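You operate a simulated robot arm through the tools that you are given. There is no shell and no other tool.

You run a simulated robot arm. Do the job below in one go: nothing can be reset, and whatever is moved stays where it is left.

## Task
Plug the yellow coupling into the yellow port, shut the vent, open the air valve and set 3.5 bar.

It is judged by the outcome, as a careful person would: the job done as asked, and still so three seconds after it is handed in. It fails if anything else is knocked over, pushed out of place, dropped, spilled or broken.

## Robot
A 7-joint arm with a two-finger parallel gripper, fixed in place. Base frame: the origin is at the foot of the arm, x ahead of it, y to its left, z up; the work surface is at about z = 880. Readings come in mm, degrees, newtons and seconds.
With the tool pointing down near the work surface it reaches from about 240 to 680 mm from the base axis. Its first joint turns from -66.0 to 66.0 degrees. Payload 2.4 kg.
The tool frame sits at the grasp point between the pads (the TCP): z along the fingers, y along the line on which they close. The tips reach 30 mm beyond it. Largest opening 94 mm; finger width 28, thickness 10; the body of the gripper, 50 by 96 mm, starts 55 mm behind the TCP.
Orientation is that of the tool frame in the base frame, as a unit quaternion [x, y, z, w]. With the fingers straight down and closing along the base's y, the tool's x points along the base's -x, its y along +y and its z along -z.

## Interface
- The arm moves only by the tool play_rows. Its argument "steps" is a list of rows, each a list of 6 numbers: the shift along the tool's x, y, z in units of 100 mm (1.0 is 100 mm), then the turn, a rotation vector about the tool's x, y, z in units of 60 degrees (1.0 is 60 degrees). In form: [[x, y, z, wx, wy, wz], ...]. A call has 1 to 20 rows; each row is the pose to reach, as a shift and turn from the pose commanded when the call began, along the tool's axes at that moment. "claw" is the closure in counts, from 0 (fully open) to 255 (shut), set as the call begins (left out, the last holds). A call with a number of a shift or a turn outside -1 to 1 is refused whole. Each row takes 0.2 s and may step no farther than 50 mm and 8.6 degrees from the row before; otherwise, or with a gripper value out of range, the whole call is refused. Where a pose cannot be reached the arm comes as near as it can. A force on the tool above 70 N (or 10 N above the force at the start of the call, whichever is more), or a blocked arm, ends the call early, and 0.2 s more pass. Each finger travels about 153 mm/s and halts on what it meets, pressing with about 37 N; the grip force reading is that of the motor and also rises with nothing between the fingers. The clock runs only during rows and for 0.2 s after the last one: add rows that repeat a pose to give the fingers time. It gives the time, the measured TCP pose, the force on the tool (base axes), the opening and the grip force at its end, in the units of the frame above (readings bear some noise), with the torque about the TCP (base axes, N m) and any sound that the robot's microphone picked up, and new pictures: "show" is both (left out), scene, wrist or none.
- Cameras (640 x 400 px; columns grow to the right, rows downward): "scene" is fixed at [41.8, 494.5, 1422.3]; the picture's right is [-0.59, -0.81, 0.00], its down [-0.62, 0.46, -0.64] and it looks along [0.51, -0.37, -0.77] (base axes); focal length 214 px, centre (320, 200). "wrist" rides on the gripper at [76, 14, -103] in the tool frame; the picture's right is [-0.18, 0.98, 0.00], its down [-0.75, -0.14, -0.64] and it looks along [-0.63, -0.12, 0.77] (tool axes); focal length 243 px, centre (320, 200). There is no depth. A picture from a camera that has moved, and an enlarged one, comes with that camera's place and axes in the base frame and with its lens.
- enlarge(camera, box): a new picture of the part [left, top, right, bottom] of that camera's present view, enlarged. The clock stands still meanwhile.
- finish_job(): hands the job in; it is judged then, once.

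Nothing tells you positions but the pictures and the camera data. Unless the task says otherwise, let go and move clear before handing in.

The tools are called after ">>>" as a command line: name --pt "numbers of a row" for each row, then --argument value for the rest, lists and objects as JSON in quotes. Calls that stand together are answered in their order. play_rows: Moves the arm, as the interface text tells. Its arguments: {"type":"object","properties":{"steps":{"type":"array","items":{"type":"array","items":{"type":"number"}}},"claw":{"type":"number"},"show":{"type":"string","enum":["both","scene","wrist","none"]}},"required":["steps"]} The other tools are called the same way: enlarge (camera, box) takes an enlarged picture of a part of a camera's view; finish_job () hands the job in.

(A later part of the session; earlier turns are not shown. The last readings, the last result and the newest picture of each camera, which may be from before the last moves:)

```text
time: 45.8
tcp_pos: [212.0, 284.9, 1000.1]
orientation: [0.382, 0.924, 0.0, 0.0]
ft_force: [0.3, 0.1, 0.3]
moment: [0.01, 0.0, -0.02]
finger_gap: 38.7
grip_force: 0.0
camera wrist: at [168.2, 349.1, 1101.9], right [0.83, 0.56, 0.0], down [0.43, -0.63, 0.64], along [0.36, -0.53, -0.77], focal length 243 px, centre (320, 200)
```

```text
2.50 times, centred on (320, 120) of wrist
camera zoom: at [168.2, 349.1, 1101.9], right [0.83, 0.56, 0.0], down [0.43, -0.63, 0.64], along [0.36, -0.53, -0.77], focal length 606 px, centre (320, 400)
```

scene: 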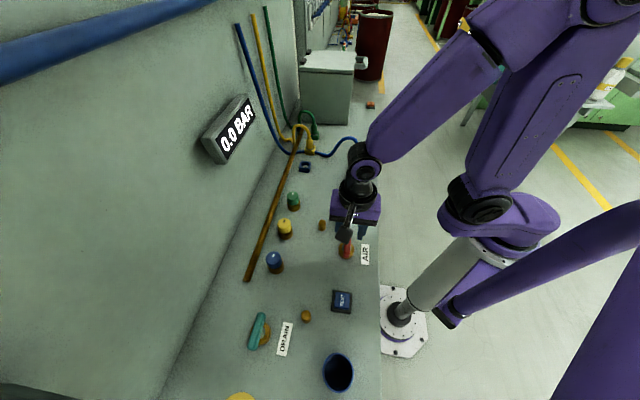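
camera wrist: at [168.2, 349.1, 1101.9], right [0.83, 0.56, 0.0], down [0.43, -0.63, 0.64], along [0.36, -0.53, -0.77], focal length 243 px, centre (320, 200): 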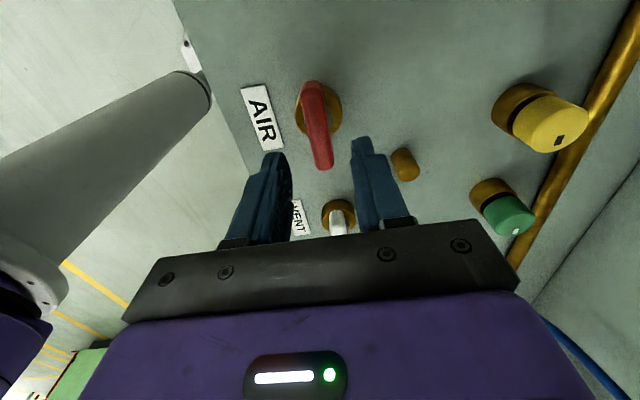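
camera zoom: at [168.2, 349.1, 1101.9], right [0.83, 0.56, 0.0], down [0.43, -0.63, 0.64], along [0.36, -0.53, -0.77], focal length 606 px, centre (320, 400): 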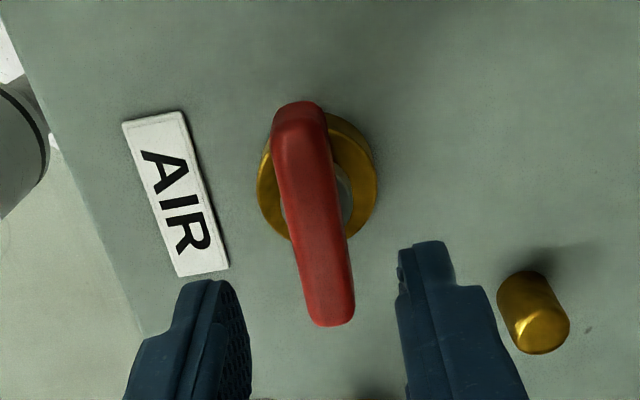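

>>> play_rows --pt "-0.022 -0.01 0.2 0 0 0" --pt "-0.022 -0.01 0.4 0 0 0" --pt "-0.022 -0.01 0.59 0 0 0" --pt "-0.022 -0.01 0.59 0 0 0" --show "wrist"

>>> play_rows --pt "0 0 0 0 0 0" --pt "0 0 0 0 0 0" --pt "0 0 0 0 0 0" --claw 204 --show "both"

>>> enlarge --camera "wrist" --box '[240, 60, 400, 240]'

```text
time: 46.8
tcp_pos: [215.3, 282.2, 942.4]
orientation: [0.383, 0.924, 0.0, 0.0]
ft_force: [-0.3, -0.6, -0.4]
moment: [0.05, 0.0, 0.01]
finger_gap: 38.8
grip_force: 0.0
camera wrist: at [170.1, 346.9, 1042.4], right [0.82, 0.57, 0.0], down [0.43, -0.63, 0.64], along [0.36, -0.53, -0.77], focal length 243 px, centre (320, 200)
```

wrist: 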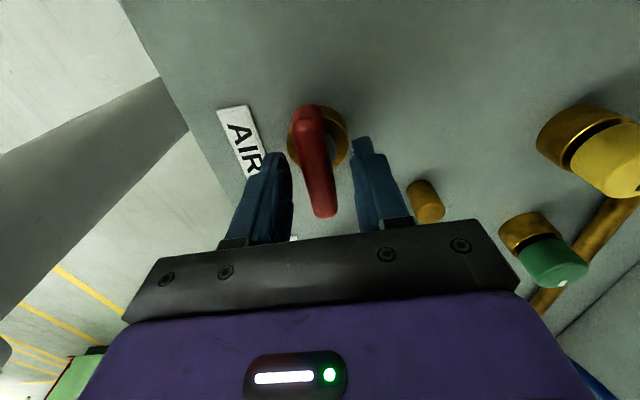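

```text
time: 47.6
tcp_pos: [215.2, 282.5, 940.4]
orientation: [0.382, 0.924, 0.0, 0.0]
ft_force: [0.9, 0.3, 0.7]
moment: [0.02, 0.03, -0.02]
finger_gap: 18.7
grip_force: 0.0
camera wrist: at [170.2, 347.0, 1042.6], right [0.82, 0.57, 0.0], down [0.43, -0.63, 0.64], along [0.36, -0.53, -0.77], focal length 243 px, centre (320, 200)
```

scene: 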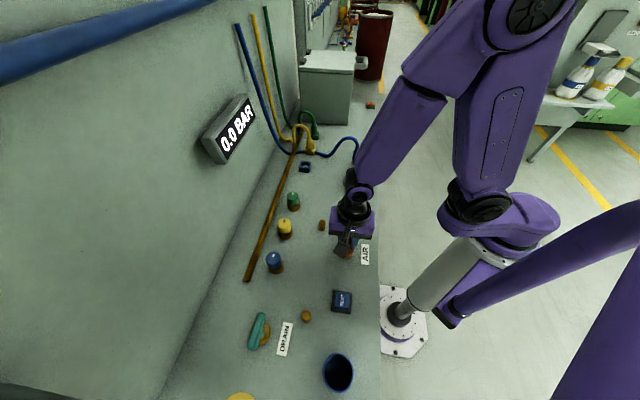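
wrist: 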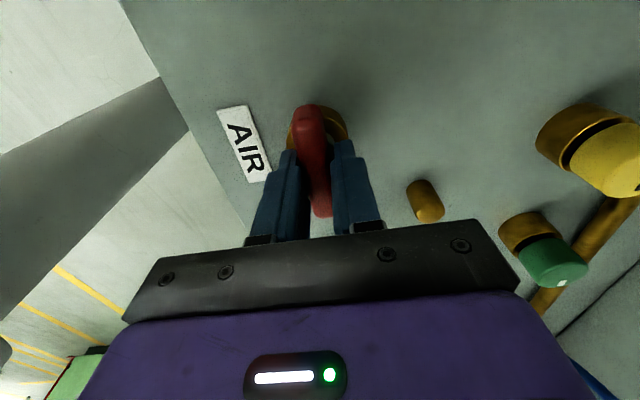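

```text
2.22 times, centred on (320, 150) of wrist
camera zoom: at [170.2, 347.0, 1042.6], right [0.82, 0.57, 0.0], down [0.43, -0.63, 0.64], along [0.36, -0.53, -0.77], focal length 539 px, centre (320, 311)
```

zoom: 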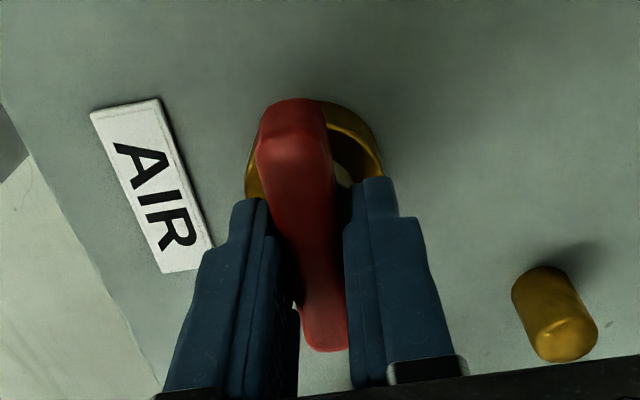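

The fingers loosely straddle the AIR lever. I'll try turning it counter-clockwise in small steps and watch the torque.

>>> play_rows --pt "0 0 0 0 0 -0.1" --pt "0 0 0 0 0 -0.2" --pt "0 0 0 0 0 -0.2" --show "wrist"

```text
time: 48.4
tcp_pos: [213.2, 282.2, 940.9]
orientation: [0.284, 0.959, 0.0, 0.0]
ft_force: [-0.9, -0.8, 0.3]
moment: [0.03, -0.03, -0.03]
finger_gap: 18.8
grip_force: 0.0
camera wrist: at [156.5, 335.8, 1042.5], right [0.69, 0.73, 0.0], down [0.56, -0.53, 0.64], along [0.47, -0.44, -0.77], focal length 243 px, centre (320, 200)
```

wrist: 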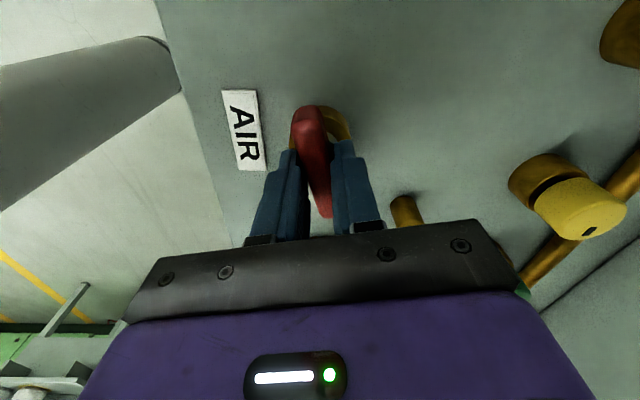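

>>> play_rows --pt "0 0 0 0 0 -0.12" --pt "0 0 0 0 0 -0.24" --pt "0 0 0 0 0 -0.36" --pt "0 0 0 0 0 -0.36" --show "both"

>>> enlarge --camera "wrist" --box '[240, 60, 400, 240]'

```text
time: 49.4
tcp_pos: [213.1, 281.7, 941.2]
orientation: [0.099, 0.995, 0.0, 0.0]
ft_force: [0.6, 2.1, -0.1]
moment: [0.02, 0.0, -0.03]
finger_gap: 19.9
grip_force: 0.8
camera wrist: at [140.6, 311.1, 1042.8], right [0.37, 0.93, 0.0], down [0.71, -0.29, 0.64], along [0.6, -0.24, -0.77], focal length 243 px, centre (320, 200)
```

scene: 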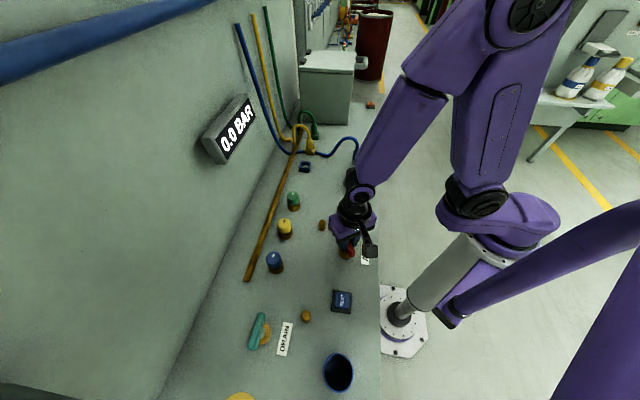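
wrist: 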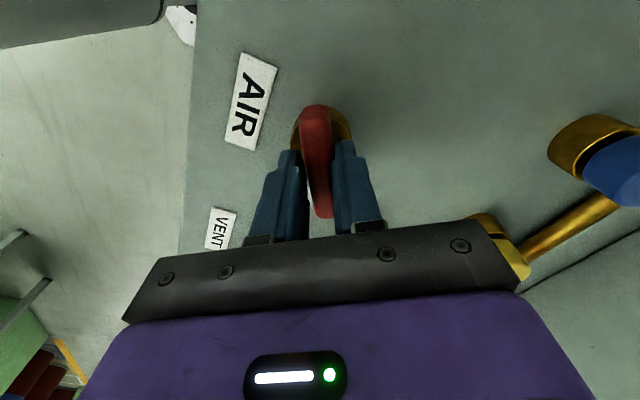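

```text
2.22 times, centred on (320, 150) of wrist
camera zoom: at [140.6, 311.1, 1042.8], right [0.37, 0.93, 0.0], down [0.71, -0.29, 0.64], along [0.6, -0.24, -0.77], focal length 539 px, centre (320, 311)
```

zoom: 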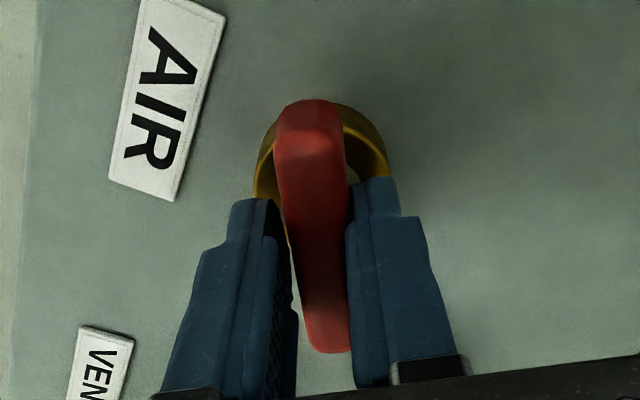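

>>> play_rows --pt "0 0 0 0 0 -0.13" --pt "0 0 0 0 0 -0.26" --pt "0 0 0 0 0 -0.39" --pt "0 0 0 0 0 -0.52" --pt "0 0 0 0 0 -0.52" --show "scene"

>>> play_rows --pt "0 0 0 0 0 -0.13" --pt "0 0 0 0 0 -0.26" --pt "0 0 0 0 0 -0.39" --pt "0 0 0 0 0 -0.42" --pt "0 0 0 0 0 -0.42" --show "both"

>>> enlarge --camera "wrist" --box '[240, 60, 400, 240]'

```text
time: 50.6
tcp_pos: [213.0, 280.1, 940.5]
orientation: [-0.172, 0.985, 0.0, 0.0]
ft_force: [0.2, 0.5, 0.7]
moment: [-0.01, -0.02, -0.06]
finger_gap: 19.4
grip_force: 0.5
```

scene: 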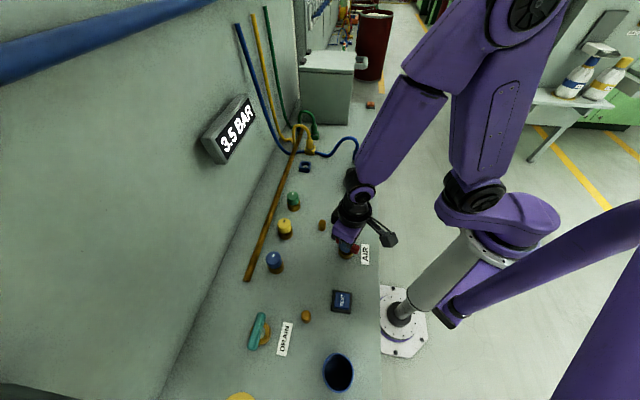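

```text
time: 51.8
tcp_pos: [213.1, 282.2, 941.6]
orientation: [-0.384, 0.923, -0.001, 0.0]
ft_force: [-1.0, 0.1, -0.1]
moment: [0.0, 0.06, 0.0]
finger_gap: 19.5
grip_force: 0.5
camera wrist: at [148.8, 238.3, 1043.2], right [-0.57, 0.82, 0.0], down [0.63, 0.43, 0.64], along [0.53, 0.36, -0.77], focal length 243 px, centre (320, 200)
```

scene: 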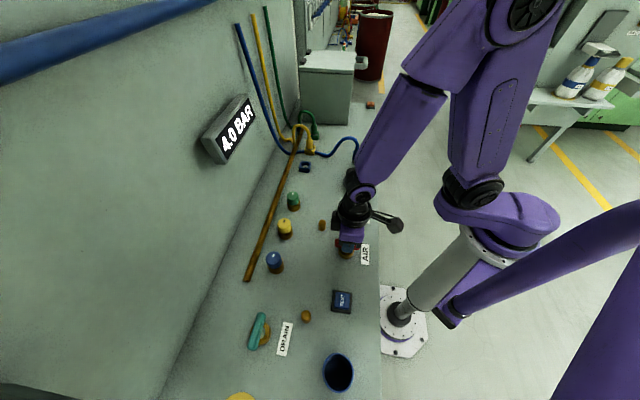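
wrist: 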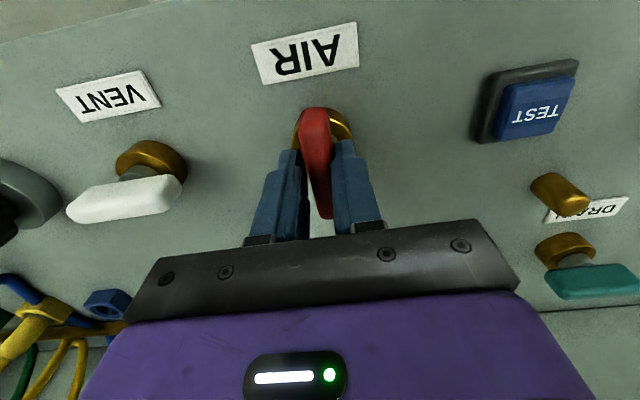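

```text
2.22 times, centred on (320, 150) of wrist
camera zoom: at [148.8, 238.3, 1043.2], right [-0.57, 0.82, 0.0], down [0.63, 0.43, 0.64], along [0.53, 0.36, -0.77], focal length 539 px, centre (320, 311)
```

zoom: 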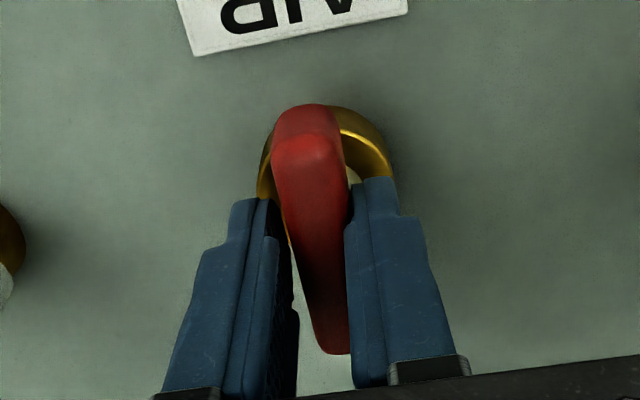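

The display now reads 4.0 bar, so the air is flowing. I'll turn the lever the last few degrees to its stop, then let go.

>>> play_rows --pt "0 0 0 0 0 -0.05" --pt "0 0 0 0 0 -0.09" --pt "0 0 0 0 0 -0.09" --show "scene"

```text
time: 52.6
tcp_pos: [213.8, 281.1, 941.0]
orientation: [-0.426, 0.904, 0.0, 0.0]
ft_force: [-0.8, 4.1, -0.1]
moment: [0.03, -0.01, -0.1]
finger_gap: 21.2
grip_force: 1.7
```

scene: 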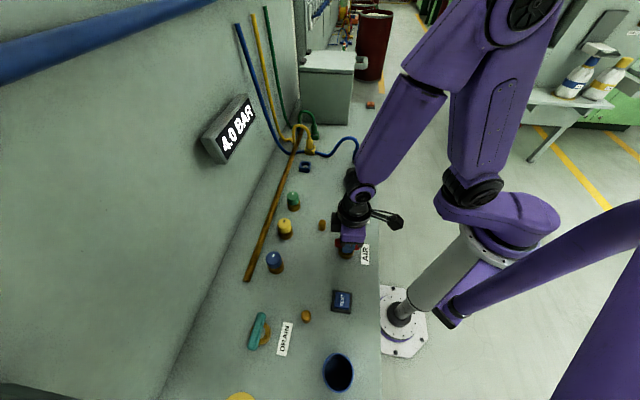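

>>> play_rows --pt "0 0 0 0 0 -0.05" --pt "0 0 0 0 0 -0.05" --show "wrist"

>>> enlarge --camera "wrist" --box '[240, 60, 400, 240]'

```text
time: 53.2
tcp_pos: [213.0, 281.9, 941.9]
orientation: [-0.451, 0.893, 0.0, 0.001]
ft_force: [-3.5, 6.1, 1.2]
moment: [0.09, 0.08, -0.14]
finger_gap: 22.6
grip_force: 3.1
camera wrist: at [155.9, 230.2, 1042.9], right [-0.68, 0.73, 0.0], down [0.56, 0.52, 0.64], along [0.47, 0.44, -0.77], focal length 243 px, centre (320, 200)
```

wrist: 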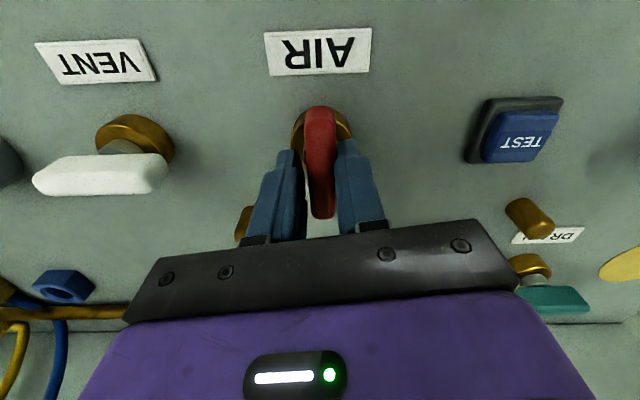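

```text
2.22 times, centred on (320, 150) of wrist
camera zoom: at [155.9, 230.2, 1042.9], right [-0.68, 0.73, 0.0], down [0.56, 0.52, 0.64], along [0.47, 0.44, -0.77], focal length 539 px, centre (320, 311)
```

zoom: 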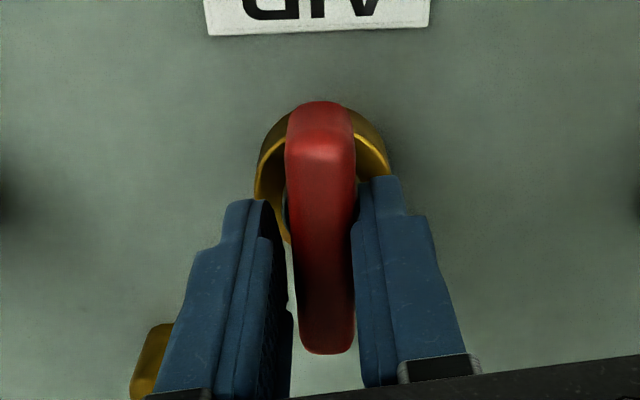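

>>> play_rows --pt "0 0 0 0 0 0.07" --pt "0 0 0 0 0 0.14" --pt "0 0 0 0 0 0.14" --claw 150 --show "none"

>>> play_rows --pt "0 0 -0.2 0 0 0" --pt "0 0 -0.4 0 0 0" --pt "0 0 -0.6 0 0 0" --pt "0 0 -0.9 0 0 0" --pt "0 0 -0.9 0 0 0" --show "both"

>>> enlarge --camera "scene" --box '[200, 90, 270, 170]'

>>> enlarge --camera "scene" --box '[310, 180, 390, 270]'

```text
time: 54.0
tcp_pos: [212.2, 281.8, 939.9]
orientation: [-0.383, 0.924, 0.0, 0.0]
ft_force: [-0.1, 0.0, -0.9]
moment: [0.03, 0.02, -0.01]
finger_gap: 38.7
grip_force: 0.1
```

```text
time: 55.2
tcp_pos: [213.0, 283.5, 1031.2]
orientation: [-0.383, 0.924, 0.001, 0.001]
ft_force: [-0.2, 0.2, -0.1]
moment: [-0.02, -0.02, -0.02]
finger_gap: 38.7
grip_force: 0.1
camera wrist: at [149.0, 239.7, 1132.6], right [-0.56, 0.83, 0.0], down [0.63, 0.43, 0.64], along [0.53, 0.36, -0.77], focal length 243 px, centre (320, 200)
```

scene: 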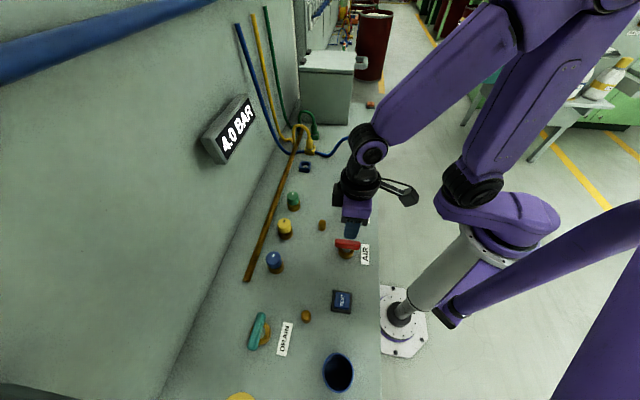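
wrist: 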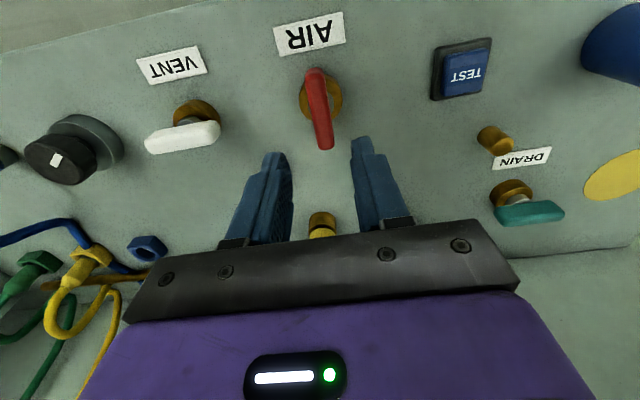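

```text
5.00 times, centred on (235, 130) of scene
camera zoom: at [41.8, 494.5, 1422.3], right [-0.59, -0.81, 0.0], down [-0.62, 0.46, -0.64], along [0.51, -0.37, -0.77], focal length 1072 px, centre (745, 550)
```

zoom: 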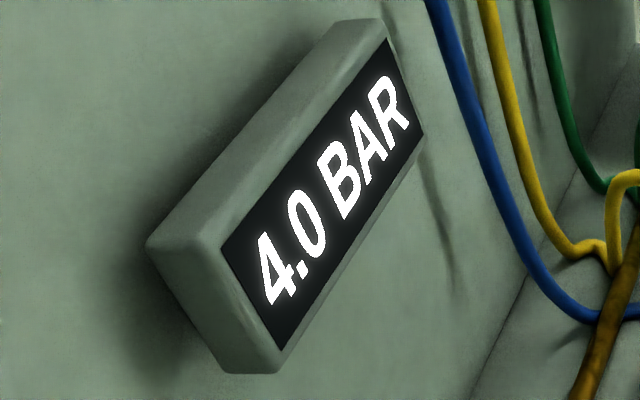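

```text
4.44 times, centred on (350, 225) of scene
camera zoom: at [41.8, 494.5, 1422.3], right [-0.59, -0.81, 0.0], down [-0.62, 0.46, -0.64], along [0.51, -0.37, -0.77], focal length 953 px, centre (187, 89)
```

zoom: 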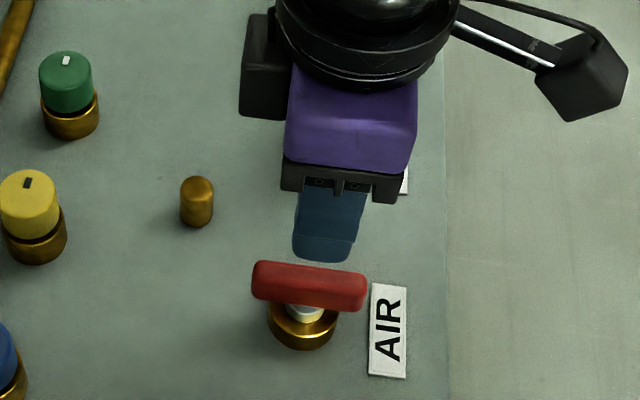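

AIR is open and the gauge sits at 4.0 bar. The regulator knob is at about (395,99.5) with its top near z 930, so I'll move over it.

>>> play_rows --pt "0 -0.3 0 0 0 0" --pt "0 -0.6 0 0 0 0" --pt "0 -0.86 0 0 0 0" --claw 30 --show "none"

>>> play_rows --pt "0 -0.3 0 0 0 0" --pt "0 -0.6 0 0 0 0" --pt "0 -0.86 0 0 0 0" --show "none"

>>> play_rows --pt "0 -0.3 0 0 0 0" --pt "0 -0.6 0 0 0 0" --pt "0.01 -0.865 0 0 0 0" --pt "0.01 -0.865 0 0 0 0" --show "both"

>>> enlarge --camera "wrist" --box '[240, 60, 400, 200]'

>>> enlarge --camera "scene" --box '[200, 90, 270, 170]'

```text
time: 56.0
tcp_pos: [275.1, 220.0, 1029.8]
orientation: [-0.382, 0.924, 0.0, 0.001]
ft_force: [-0.3, -0.2, -0.9]
moment: [0.01, 0.0, 0.02]
finger_gap: 82.8
grip_force: 0.1
```

```text
time: 56.8
tcp_pos: [335.5, 157.4, 1029.4]
orientation: [-0.383, 0.924, 0.0, 0.0]
ft_force: [-0.3, 0.4, -0.2]
moment: [0.01, 0.02, 0.03]
finger_gap: 83.0
grip_force: 0.1
```

```text
time: 57.8
tcp_pos: [396.2, 98.2, 1031.9]
orientation: [-0.383, 0.924, 0.001, 0.0]
ft_force: [-0.4, 0.1, -0.1]
moment: [-0.04, 0.0, 0.03]
finger_gap: 82.9
grip_force: 0.0
camera wrist: at [332.0, 55.5, 1132.5], right [-0.57, 0.82, 0.0], down [0.63, 0.43, 0.64], along [0.53, 0.36, -0.77], focal length 243 px, centre (320, 200)
```

scene: 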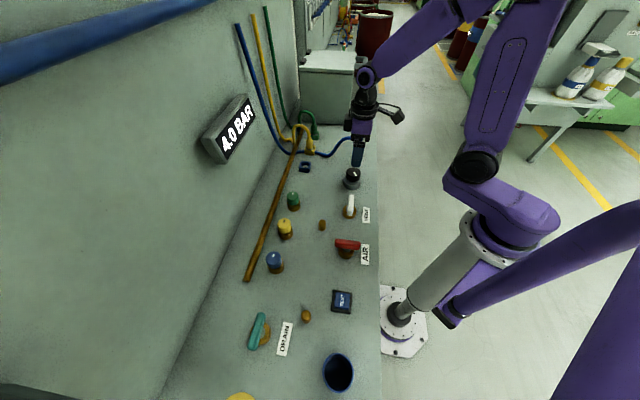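
wrist: 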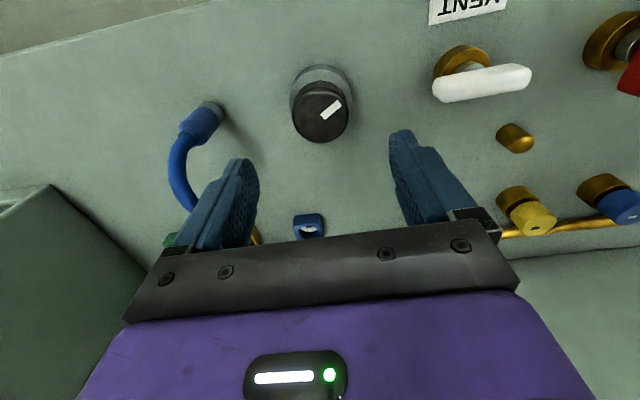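

```text
2.86 times, centred on (320, 130) of wrist
camera zoom: at [332.0, 55.5, 1132.5], right [-0.57, 0.82, 0.0], down [0.63, 0.43, 0.64], along [0.53, 0.36, -0.77], focal length 693 px, centre (320, 400)
```

zoom: 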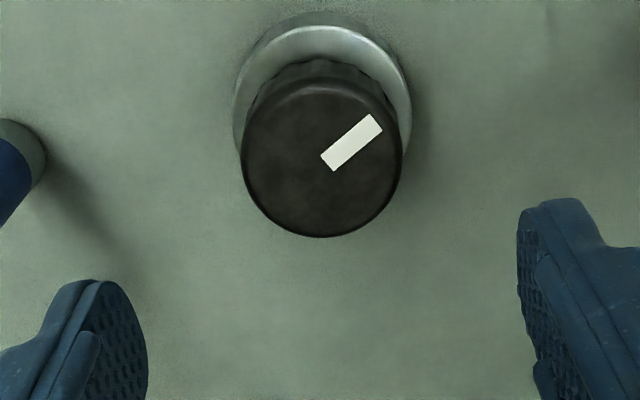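

```text
5.00 times, centred on (235, 130) of scene
camera zoom: at [41.9, 494.5, 1422.3], right [-0.59, -0.81, 0.0], down [-0.62, 0.46, -0.64], along [0.51, -0.37, -0.77], focal length 1072 px, centre (745, 550)
```

zoom: 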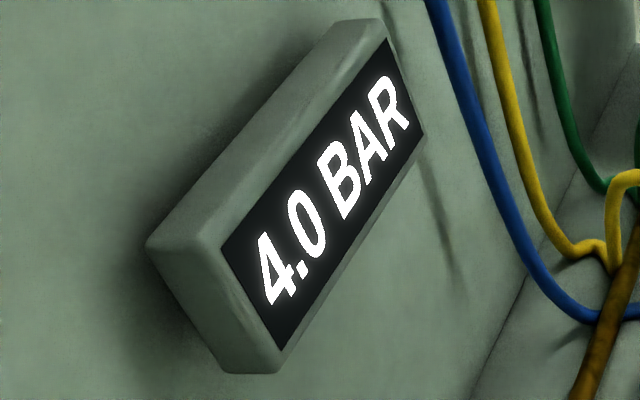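

>>> play_rows --pt "0 0 0.3 0 0 0" --pt "0 0 0.6 0 0 0" --pt "0 0 0.91 0 0 0" --pt "0 0 0.91 0 0 0" --show "wrist"

>>> enlarge --camera "wrist" --box '[220, 70, 420, 240]'

>>> enlarge --camera "scene" --box '[320, 130, 390, 200]'

```text
time: 58.8
tcp_pos: [394.3, 99.4, 940.9]
orientation: [-0.383, 0.924, 0.0, -0.001]
ft_force: [-0.8, 0.1, -0.9]
moment: [0.06, -0.02, -0.01]
finger_gap: 82.8
grip_force: 0.0
camera wrist: at [331.2, 55.9, 1042.0], right [-0.57, 0.82, 0.0], down [0.63, 0.43, 0.64], along [0.53, 0.36, -0.77], focal length 243 px, centre (320, 200)
```

wrist: 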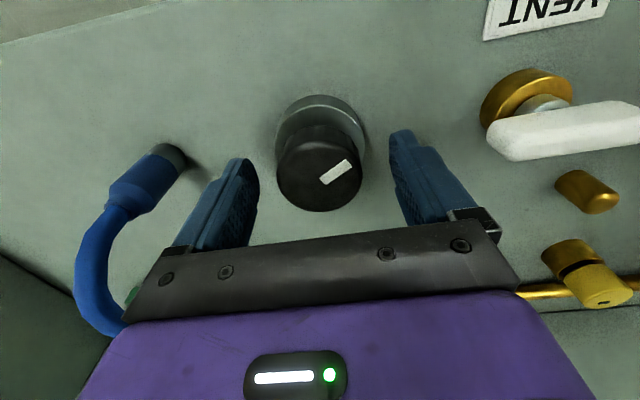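

```text
2.35 times, centred on (320, 155) of wrist
camera zoom: at [331.2, 55.9, 1042.0], right [-0.57, 0.82, 0.0], down [0.63, 0.43, 0.64], along [0.53, 0.36, -0.77], focal length 571 px, centre (320, 306)
```

zoom: 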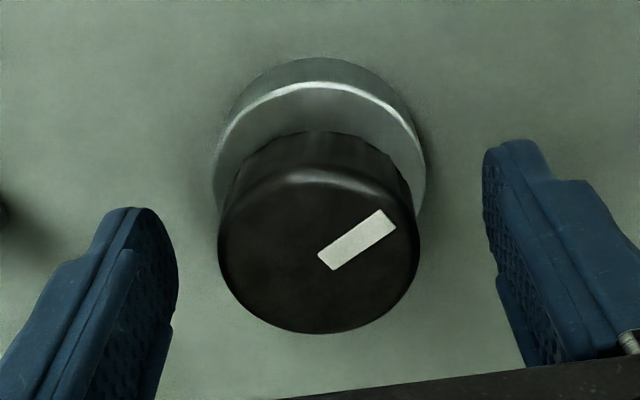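

```text
5.71 times, centred on (355, 165) of scene
camera zoom: at [41.8, 494.5, 1422.3], right [-0.59, -0.81, 0.0], down [-0.62, 0.46, -0.64], along [0.51, -0.37, -0.77], focal length 1226 px, centre (120, 400)
```

zoom: 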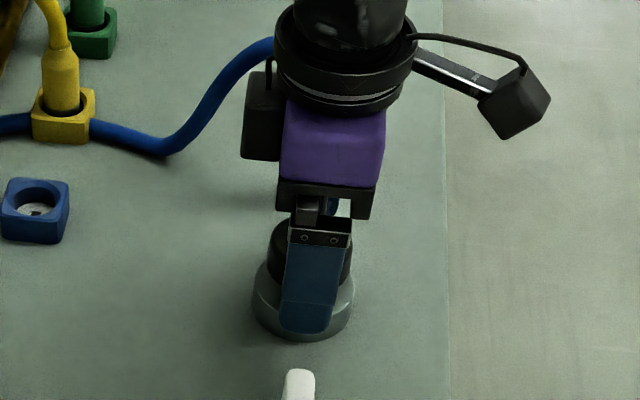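

The knob cap (about 47 mm) is centred between the fingers. Gripping it now.

>>> play_rows --pt "0 0 0 0 0 0" --pt "0 0 0 0 0 0" --pt "0 0 0 0 0 0" --claw 200 --show "both"

```text
time: 59.6
tcp_pos: [395.7, 99.1, 941.0]
orientation: [-0.383, 0.924, 0.001, -0.001]
ft_force: [2.1, -3.0, -6.8]
moment: [0.3, -0.44, 0.02]
finger_gap: 47.2
grip_force: 45.3
camera wrist: at [331.4, 55.7, 1042.2], right [-0.56, 0.83, 0.0], down [0.63, 0.43, 0.64], along [0.53, 0.36, -0.77], focal length 243 px, centre (320, 200)
```

scene: 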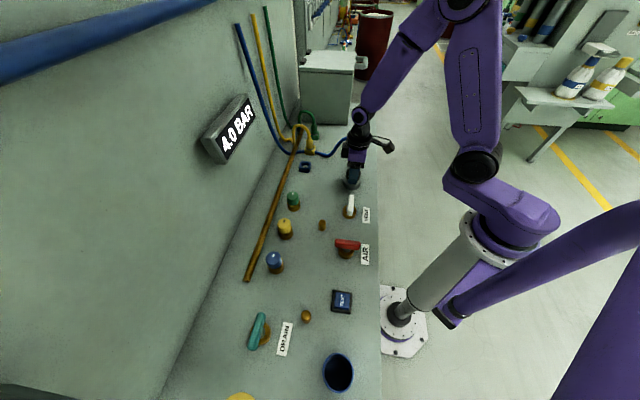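
wrist: 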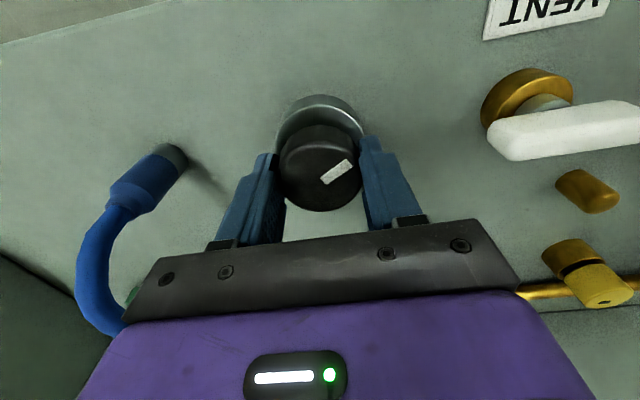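

>>> play_rows --pt "0 0 0 0 0 -0.05" --pt "0 0 0 0 0 -0.1" --pt "0 0 0 0 0 -0.1" --pt "0 0 0 0 0 -0.1" --show "both"

>>> enlarge --camera "scene" --box '[200, 90, 270, 170]'

```text
time: 60.6
tcp_pos: [395.0, 99.6, 941.5]
orientation: [-0.432, 0.902, 0.0, -0.001]
ft_force: [2.9, -2.3, 17.8]
moment: [-0.63, 1.28, -0.02]
finger_gap: 47.4
grip_force: 45.4
camera wrist: at [336.4, 49.1, 1042.2], right [-0.65, 0.76, 0.0], down [0.58, 0.5, 0.64], along [0.49, 0.42, -0.77], focal length 243 px, centre (320, 200)
```

scene: 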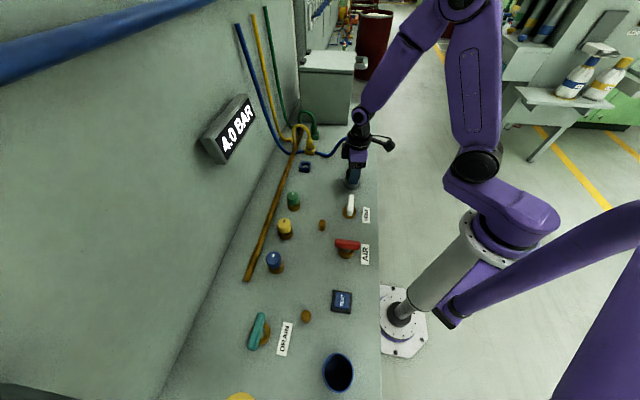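
wrist: 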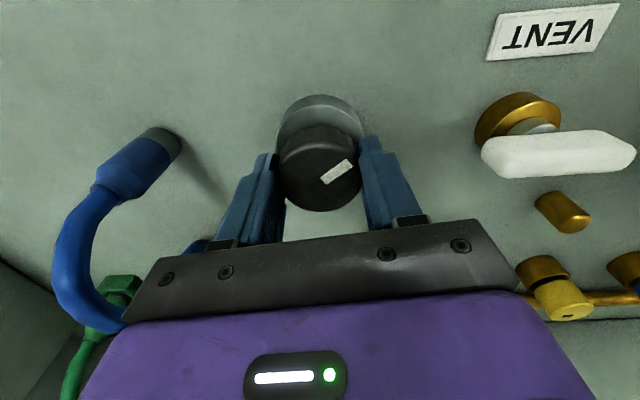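

```text
5.00 times, centred on (235, 130) of scene
camera zoom: at [41.8, 494.4, 1422.3], right [-0.59, -0.81, 0.0], down [-0.62, 0.46, -0.64], along [0.51, -0.37, -0.77], focal length 1072 px, centre (745, 550)
```

zoom: 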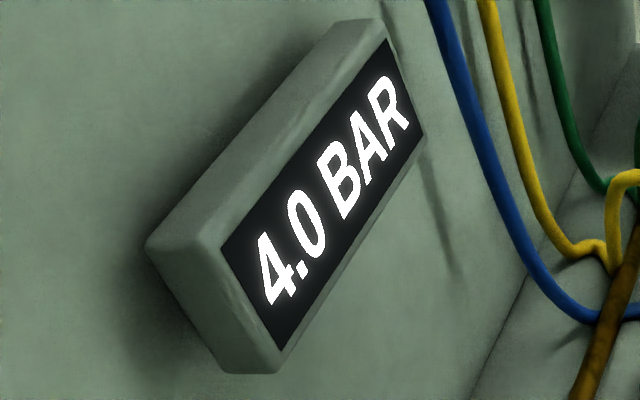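

>>> play_rows --pt "0 0 0 0 0 -0.05" --pt "0 0 0 0 0 -0.1" --pt "0 0 0 0 0 -0.1" --pt "0 0 0 0 0 -0.1" --show "wrist"

>>> enlarge --camera "scene" --box '[200, 90, 270, 170]'

```text
time: 61.6
tcp_pos: [395.2, 100.0, 939.9]
orientation: [-0.478, 0.878, -0.001, 0.001]
ft_force: [-1.5, 2.8, 33.9]
moment: [0.35, 0.93, 0.03]
finger_gap: 47.6
grip_force: 45.1
camera wrist: at [341.9, 43.1, 1042.1], right [-0.72, 0.69, 0.0], down [0.53, 0.56, 0.64], along [0.44, 0.47, -0.77], focal length 243 px, centre (320, 200)
```

wrist: 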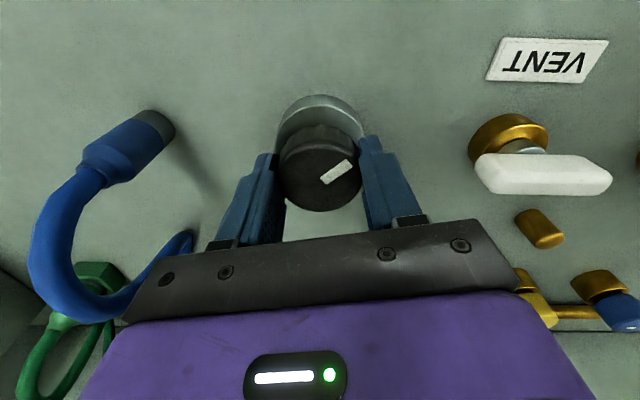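

```text
5.00 times, centred on (235, 130) of scene
camera zoom: at [41.4, 494.4, 1422.3], right [-0.59, -0.81, 0.0], down [-0.62, 0.46, -0.64], along [0.51, -0.37, -0.77], focal length 1072 px, centre (745, 550)
```

zoom: 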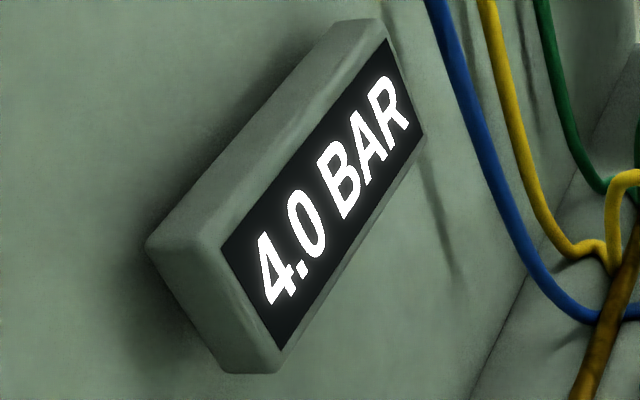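

>>> play_rows --pt "0 0 -0.02 0 0 0" --pt "0 0 -0.03 0 0 -0.05" --pt "0 0 -0.03 0 0 -0.1" --pt "0 0 -0.03 0 0 -0.1" --pt "0 0 -0.03 0 0 -0.1" --show "scene"

>>> enlarge --camera "scene" --box '[200, 90, 270, 170]'

```text
time: 62.8
tcp_pos: [396.5, 98.3, 942.2]
orientation: [-0.523, 0.853, 0.001, -0.001]
ft_force: [10.7, 1.7, -31.1]
moment: [-0.01, -0.19, 0.01]
finger_gap: 47.2
grip_force: 45.6
```

scene: 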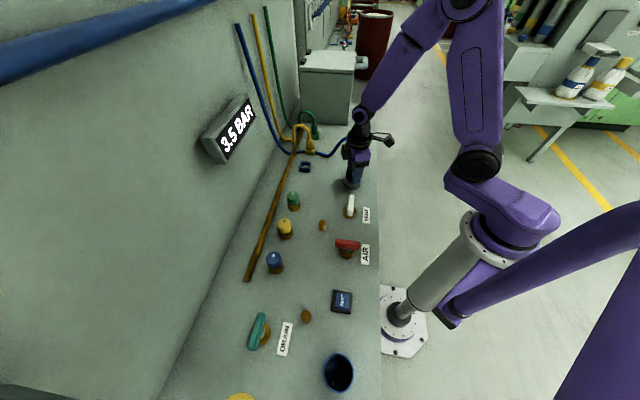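

```text
5.00 times, centred on (235, 130) of scene
camera zoom: at [42.5, 494.6, 1422.2], right [-0.59, -0.81, 0.0], down [-0.62, 0.46, -0.64], along [0.51, -0.37, -0.77], focal length 1072 px, centre (745, 550)
```

zoom: 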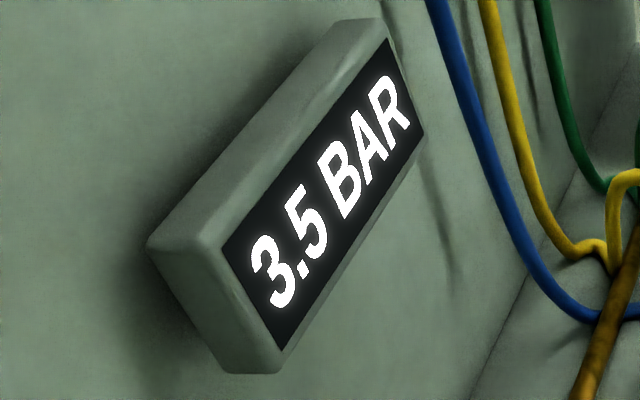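

The gauge now shows 3.5 bar after about 18° counter-clockwise. It moves in 0.5 steps, so I'll relax the vertical load, let it settle and find the middle of the 3.5 band.

>>> play_rows --pt "0 0 0.008 0 0 0" --pt "0 0 0.015 0 0 0" --pt "0 0 0.015 0 0 0" --pt "0 0 0.015 0 0 0" --pt "0 0 0.015 0 0 0" --show "wrist"

>>> enlarge --camera "scene" --box '[200, 90, 270, 170]'

>>> enlarge --camera "wrist" --box '[220, 70, 420, 240]'

```text
time: 64.0
tcp_pos: [394.9, 98.1, 941.9]
orientation: [-0.522, 0.853, -0.001, 0.001]
ft_force: [-4.1, -0.6, 30.8]
moment: [-0.3, 0.37, -0.01]
finger_gap: 47.0
grip_force: 45.0
camera wrist: at [347.8, 37.3, 1043.7], right [-0.79, 0.61, 0.0], down [0.47, 0.61, 0.64], along [0.39, 0.51, -0.77], focal length 243 px, centre (320, 200)
```

wrist: 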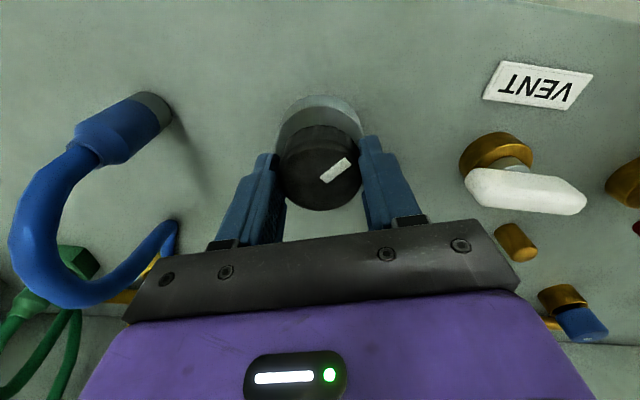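

```text
5.00 times, centred on (235, 130) of scene
camera zoom: at [41.3, 494.4, 1422.3], right [-0.59, -0.81, 0.0], down [-0.62, 0.46, -0.64], along [0.51, -0.37, -0.77], focal length 1072 px, centre (745, 550)
```

zoom: 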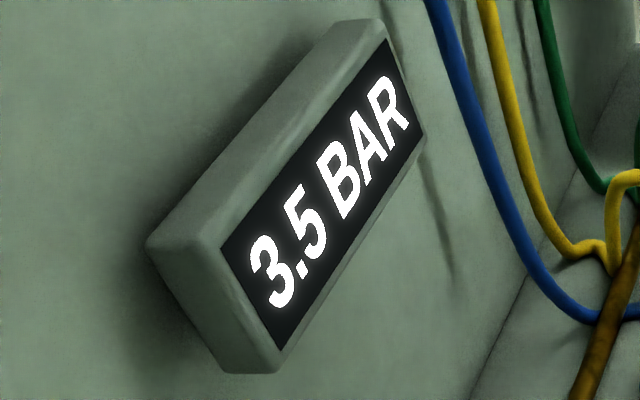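

```text
2.35 times, centred on (320, 155) of wrist
camera zoom: at [347.8, 37.3, 1043.7], right [-0.79, 0.61, 0.0], down [0.47, 0.61, 0.64], along [0.39, 0.51, -0.77], focal length 571 px, centre (320, 306)
```

zoom: 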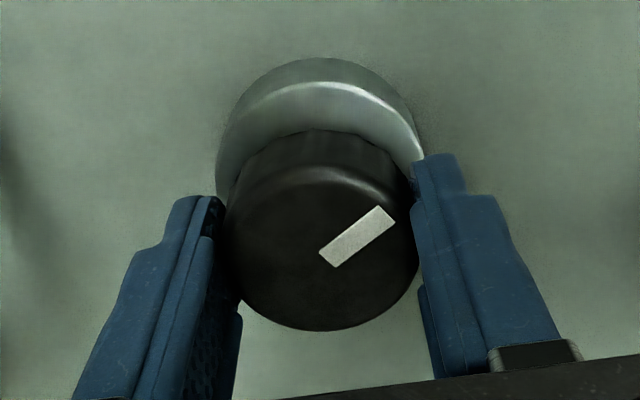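

>>> play_rows --pt "0 0 -0.007 0 0 -0.05" --pt "0 0 -0.007 0 0 -0.1" --pt "0 0 -0.007 0 0 -0.1" --pt "0 0 -0.007 0 0 -0.1" --show "scene"

>>> play_rows --pt "0 0 0 0 0 -0.05" --pt "0 0 0 0 0 -0.1" --pt "0 0 0 0 0 -0.1" --pt "0 0 0 0 0 -0.1" --show "scene"

```text
time: 65.0
tcp_pos: [395.8, 98.9, 942.2]
orientation: [-0.566, 0.825, 0.0, 0.0]
ft_force: [-4.1, -0.8, 19.8]
moment: [0.71, -0.32, 0.03]
finger_gap: 47.2
grip_force: 44.9
```

scene: 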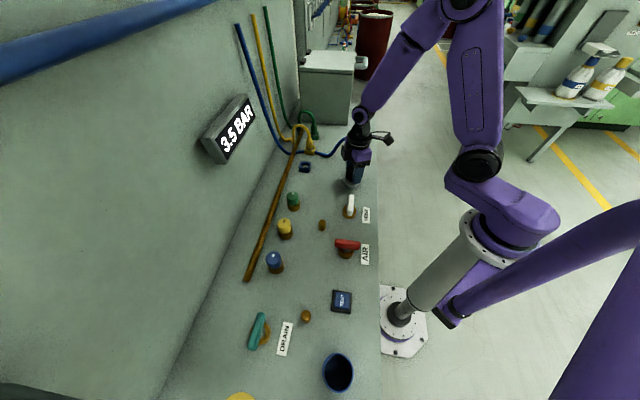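

```text
time: 66.0
tcp_pos: [395.2, 96.7, 942.5]
orientation: [-0.609, 0.793, -0.001, 0.001]
ft_force: [4.5, -3.6, 22.3]
moment: [-0.74, 0.4, -0.07]
finger_gap: 47.1
grip_force: 45.2
```

scene: 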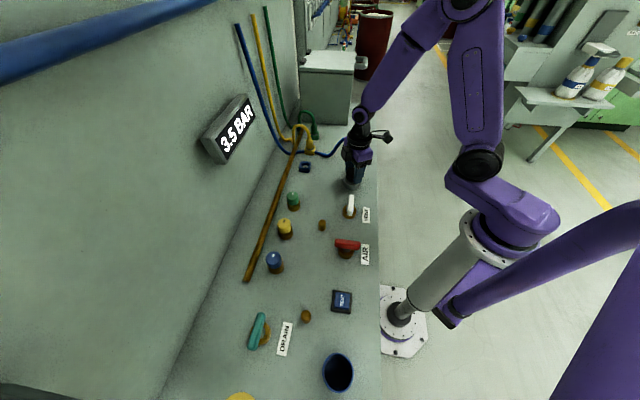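

>>> play_rows --pt "0 0 -0.005 0 0 -0.05" --pt "0 0 -0.005 0 0 -0.1" --pt "0 0 -0.005 0 0 -0.1" --pt "0 0 -0.005 0 0 -0.1" --show "both"

```text
time: 67.0
tcp_pos: [396.5, 98.9, 941.9]
orientation: [-0.649, 0.761, 0.0, 0.001]
ft_force: [5.6, -3.0, -1.2]
moment: [1.05, -0.65, 0.0]
finger_gap: 47.0
grip_force: 44.6
camera wrist: at [369.5, 25.7, 1043.7], right [-0.94, 0.34, 0.0], down [0.26, 0.72, 0.64], along [0.22, 0.61, -0.77], focal length 243 px, centre (320, 200)
```

scene: 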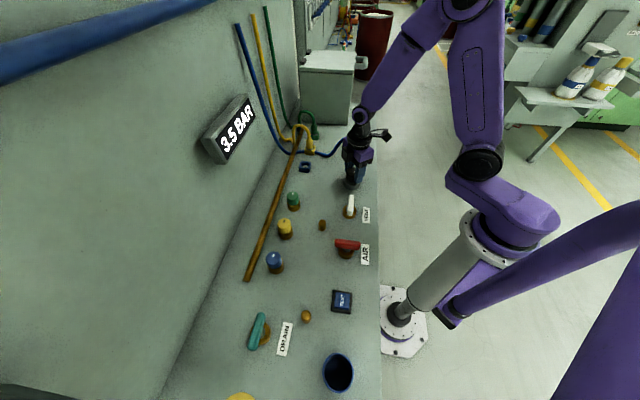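
wrist: 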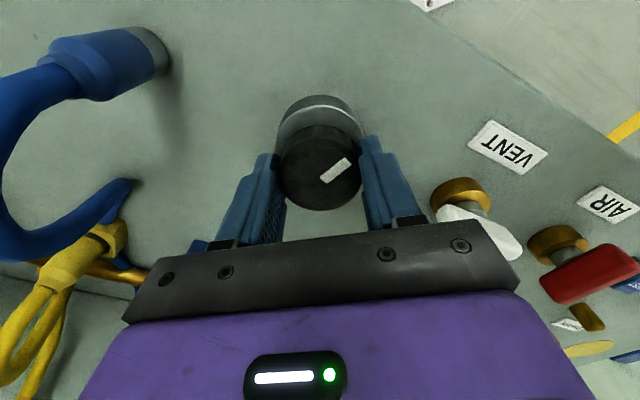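

>>> play_rows --pt "0 0 0 0 0 -0.05" --pt "0 0 0 0 0 -0.1" --pt "0 0 0 0 0 -0.1" --pt "0 0 0 0 0 -0.1" --show "scene"

```text
time: 68.0
tcp_pos: [394.8, 98.2, 942.3]
orientation: [-0.689, 0.724, 0.001, 0.0]
ft_force: [10.4, 1.3, -5.9]
moment: [-0.13, -0.07, 0.05]
finger_gap: 47.1
grip_force: 44.7
```

scene: 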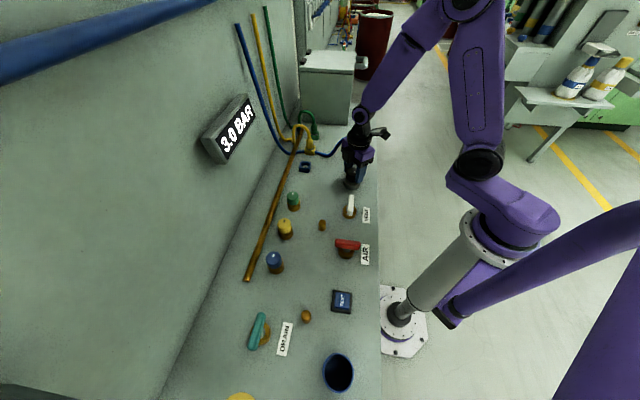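

The 3.5 band runs from about 15° to 39° of turn, since the gauge just dropped to 3.0. I'll turn back in small steps to fix the edge, then go to the middle.

>>> play_rows --pt "0 0 0 0 0 0.033" --pt "0 0 0 0 0 0.033" --pt "0 0 0 0 0 0.033" --pt "0 0 0 0 0 0.033" --show "scene"

>>> play_rows --pt "0 0 0 0 0 0.033" --pt "0 0 0 0 0 0.033" --pt "0 0 0 0 0 0.033" --pt "0 0 0 0 0 0.033" --show "scene"

```text
time: 69.0
tcp_pos: [396.7, 97.6, 941.7]
orientation: [-0.676, 0.737, 0.0, -0.001]
ft_force: [9.2, 2.7, -18.0]
moment: [0.54, -0.47, -0.03]
finger_gap: 47.1
grip_force: 45.2
```

scene: 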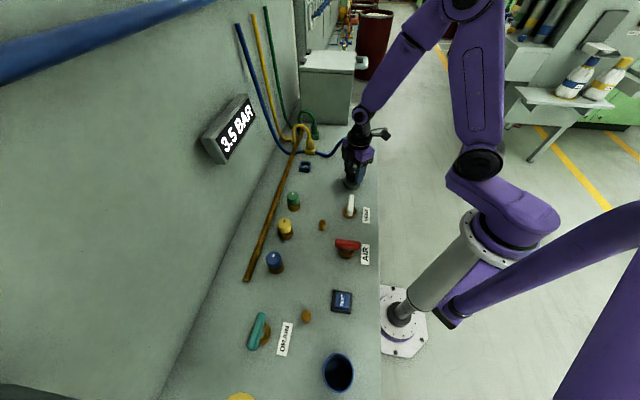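

```text
time: 70.0
tcp_pos: [396.0, 97.4, 942.5]
orientation: [-0.662, 0.749, 0.0, 0.0]
ft_force: [15.9, 2.5, -35.1]
moment: [-0.03, -0.05, -0.02]
finger_gap: 46.9
grip_force: 44.8
```

scene: 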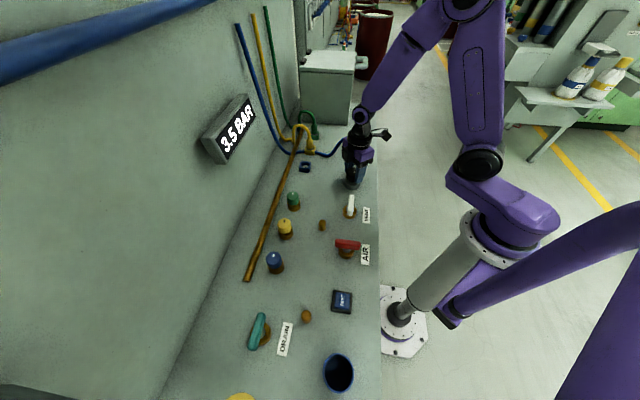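

>>> play_rows --pt "0 0 0.008 0 0 0.06" --pt "0 0 0.008 0 0 0.12" --pt "0 0 0.008 0 0 0.173" --pt "0 0 0.008 0 0 0.173" --pt "0 0 0.008 0 0 0.173" --show "both"

>>> enlarge --camera "wrist" --box '[220, 70, 420, 240]'

```text
time: 71.2
tcp_pos: [395.3, 98.9, 941.4]
orientation: [-0.592, 0.806, 0.0, 0.0]
ft_force: [4.0, 1.1, 14.0]
moment: [-0.31, 0.43, -0.08]
finger_gap: 47.2
grip_force: 45.2
camera wrist: at [358.9, 30.2, 1043.8], right [-0.88, 0.47, 0.0], down [0.36, 0.68, 0.64], along [0.3, 0.57, -0.77], focal length 243 px, centre (320, 200)
```

scene: 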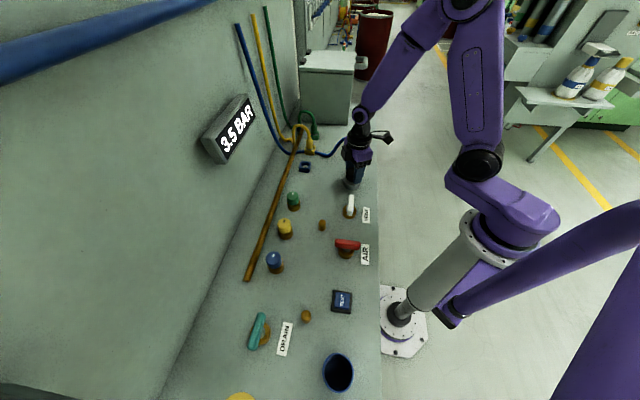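
wrist: 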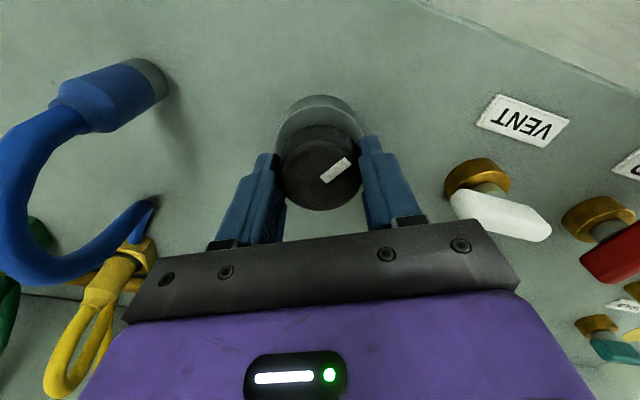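

```text
2.35 times, centred on (320, 155) of wrist
camera zoom: at [358.9, 30.2, 1043.8], right [-0.88, 0.47, 0.0], down [0.36, 0.68, 0.64], along [0.3, 0.57, -0.77], focal length 571 px, centre (320, 306)
```

zoom: 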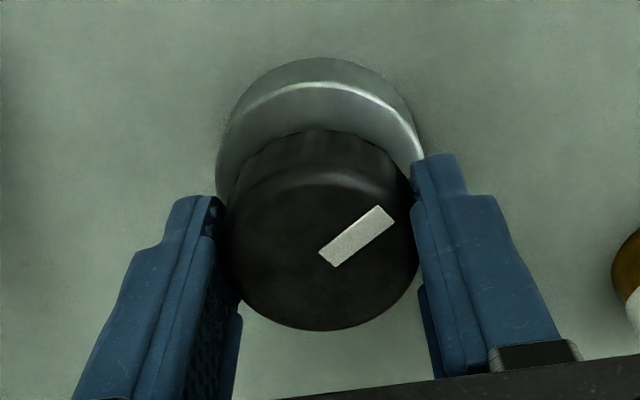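

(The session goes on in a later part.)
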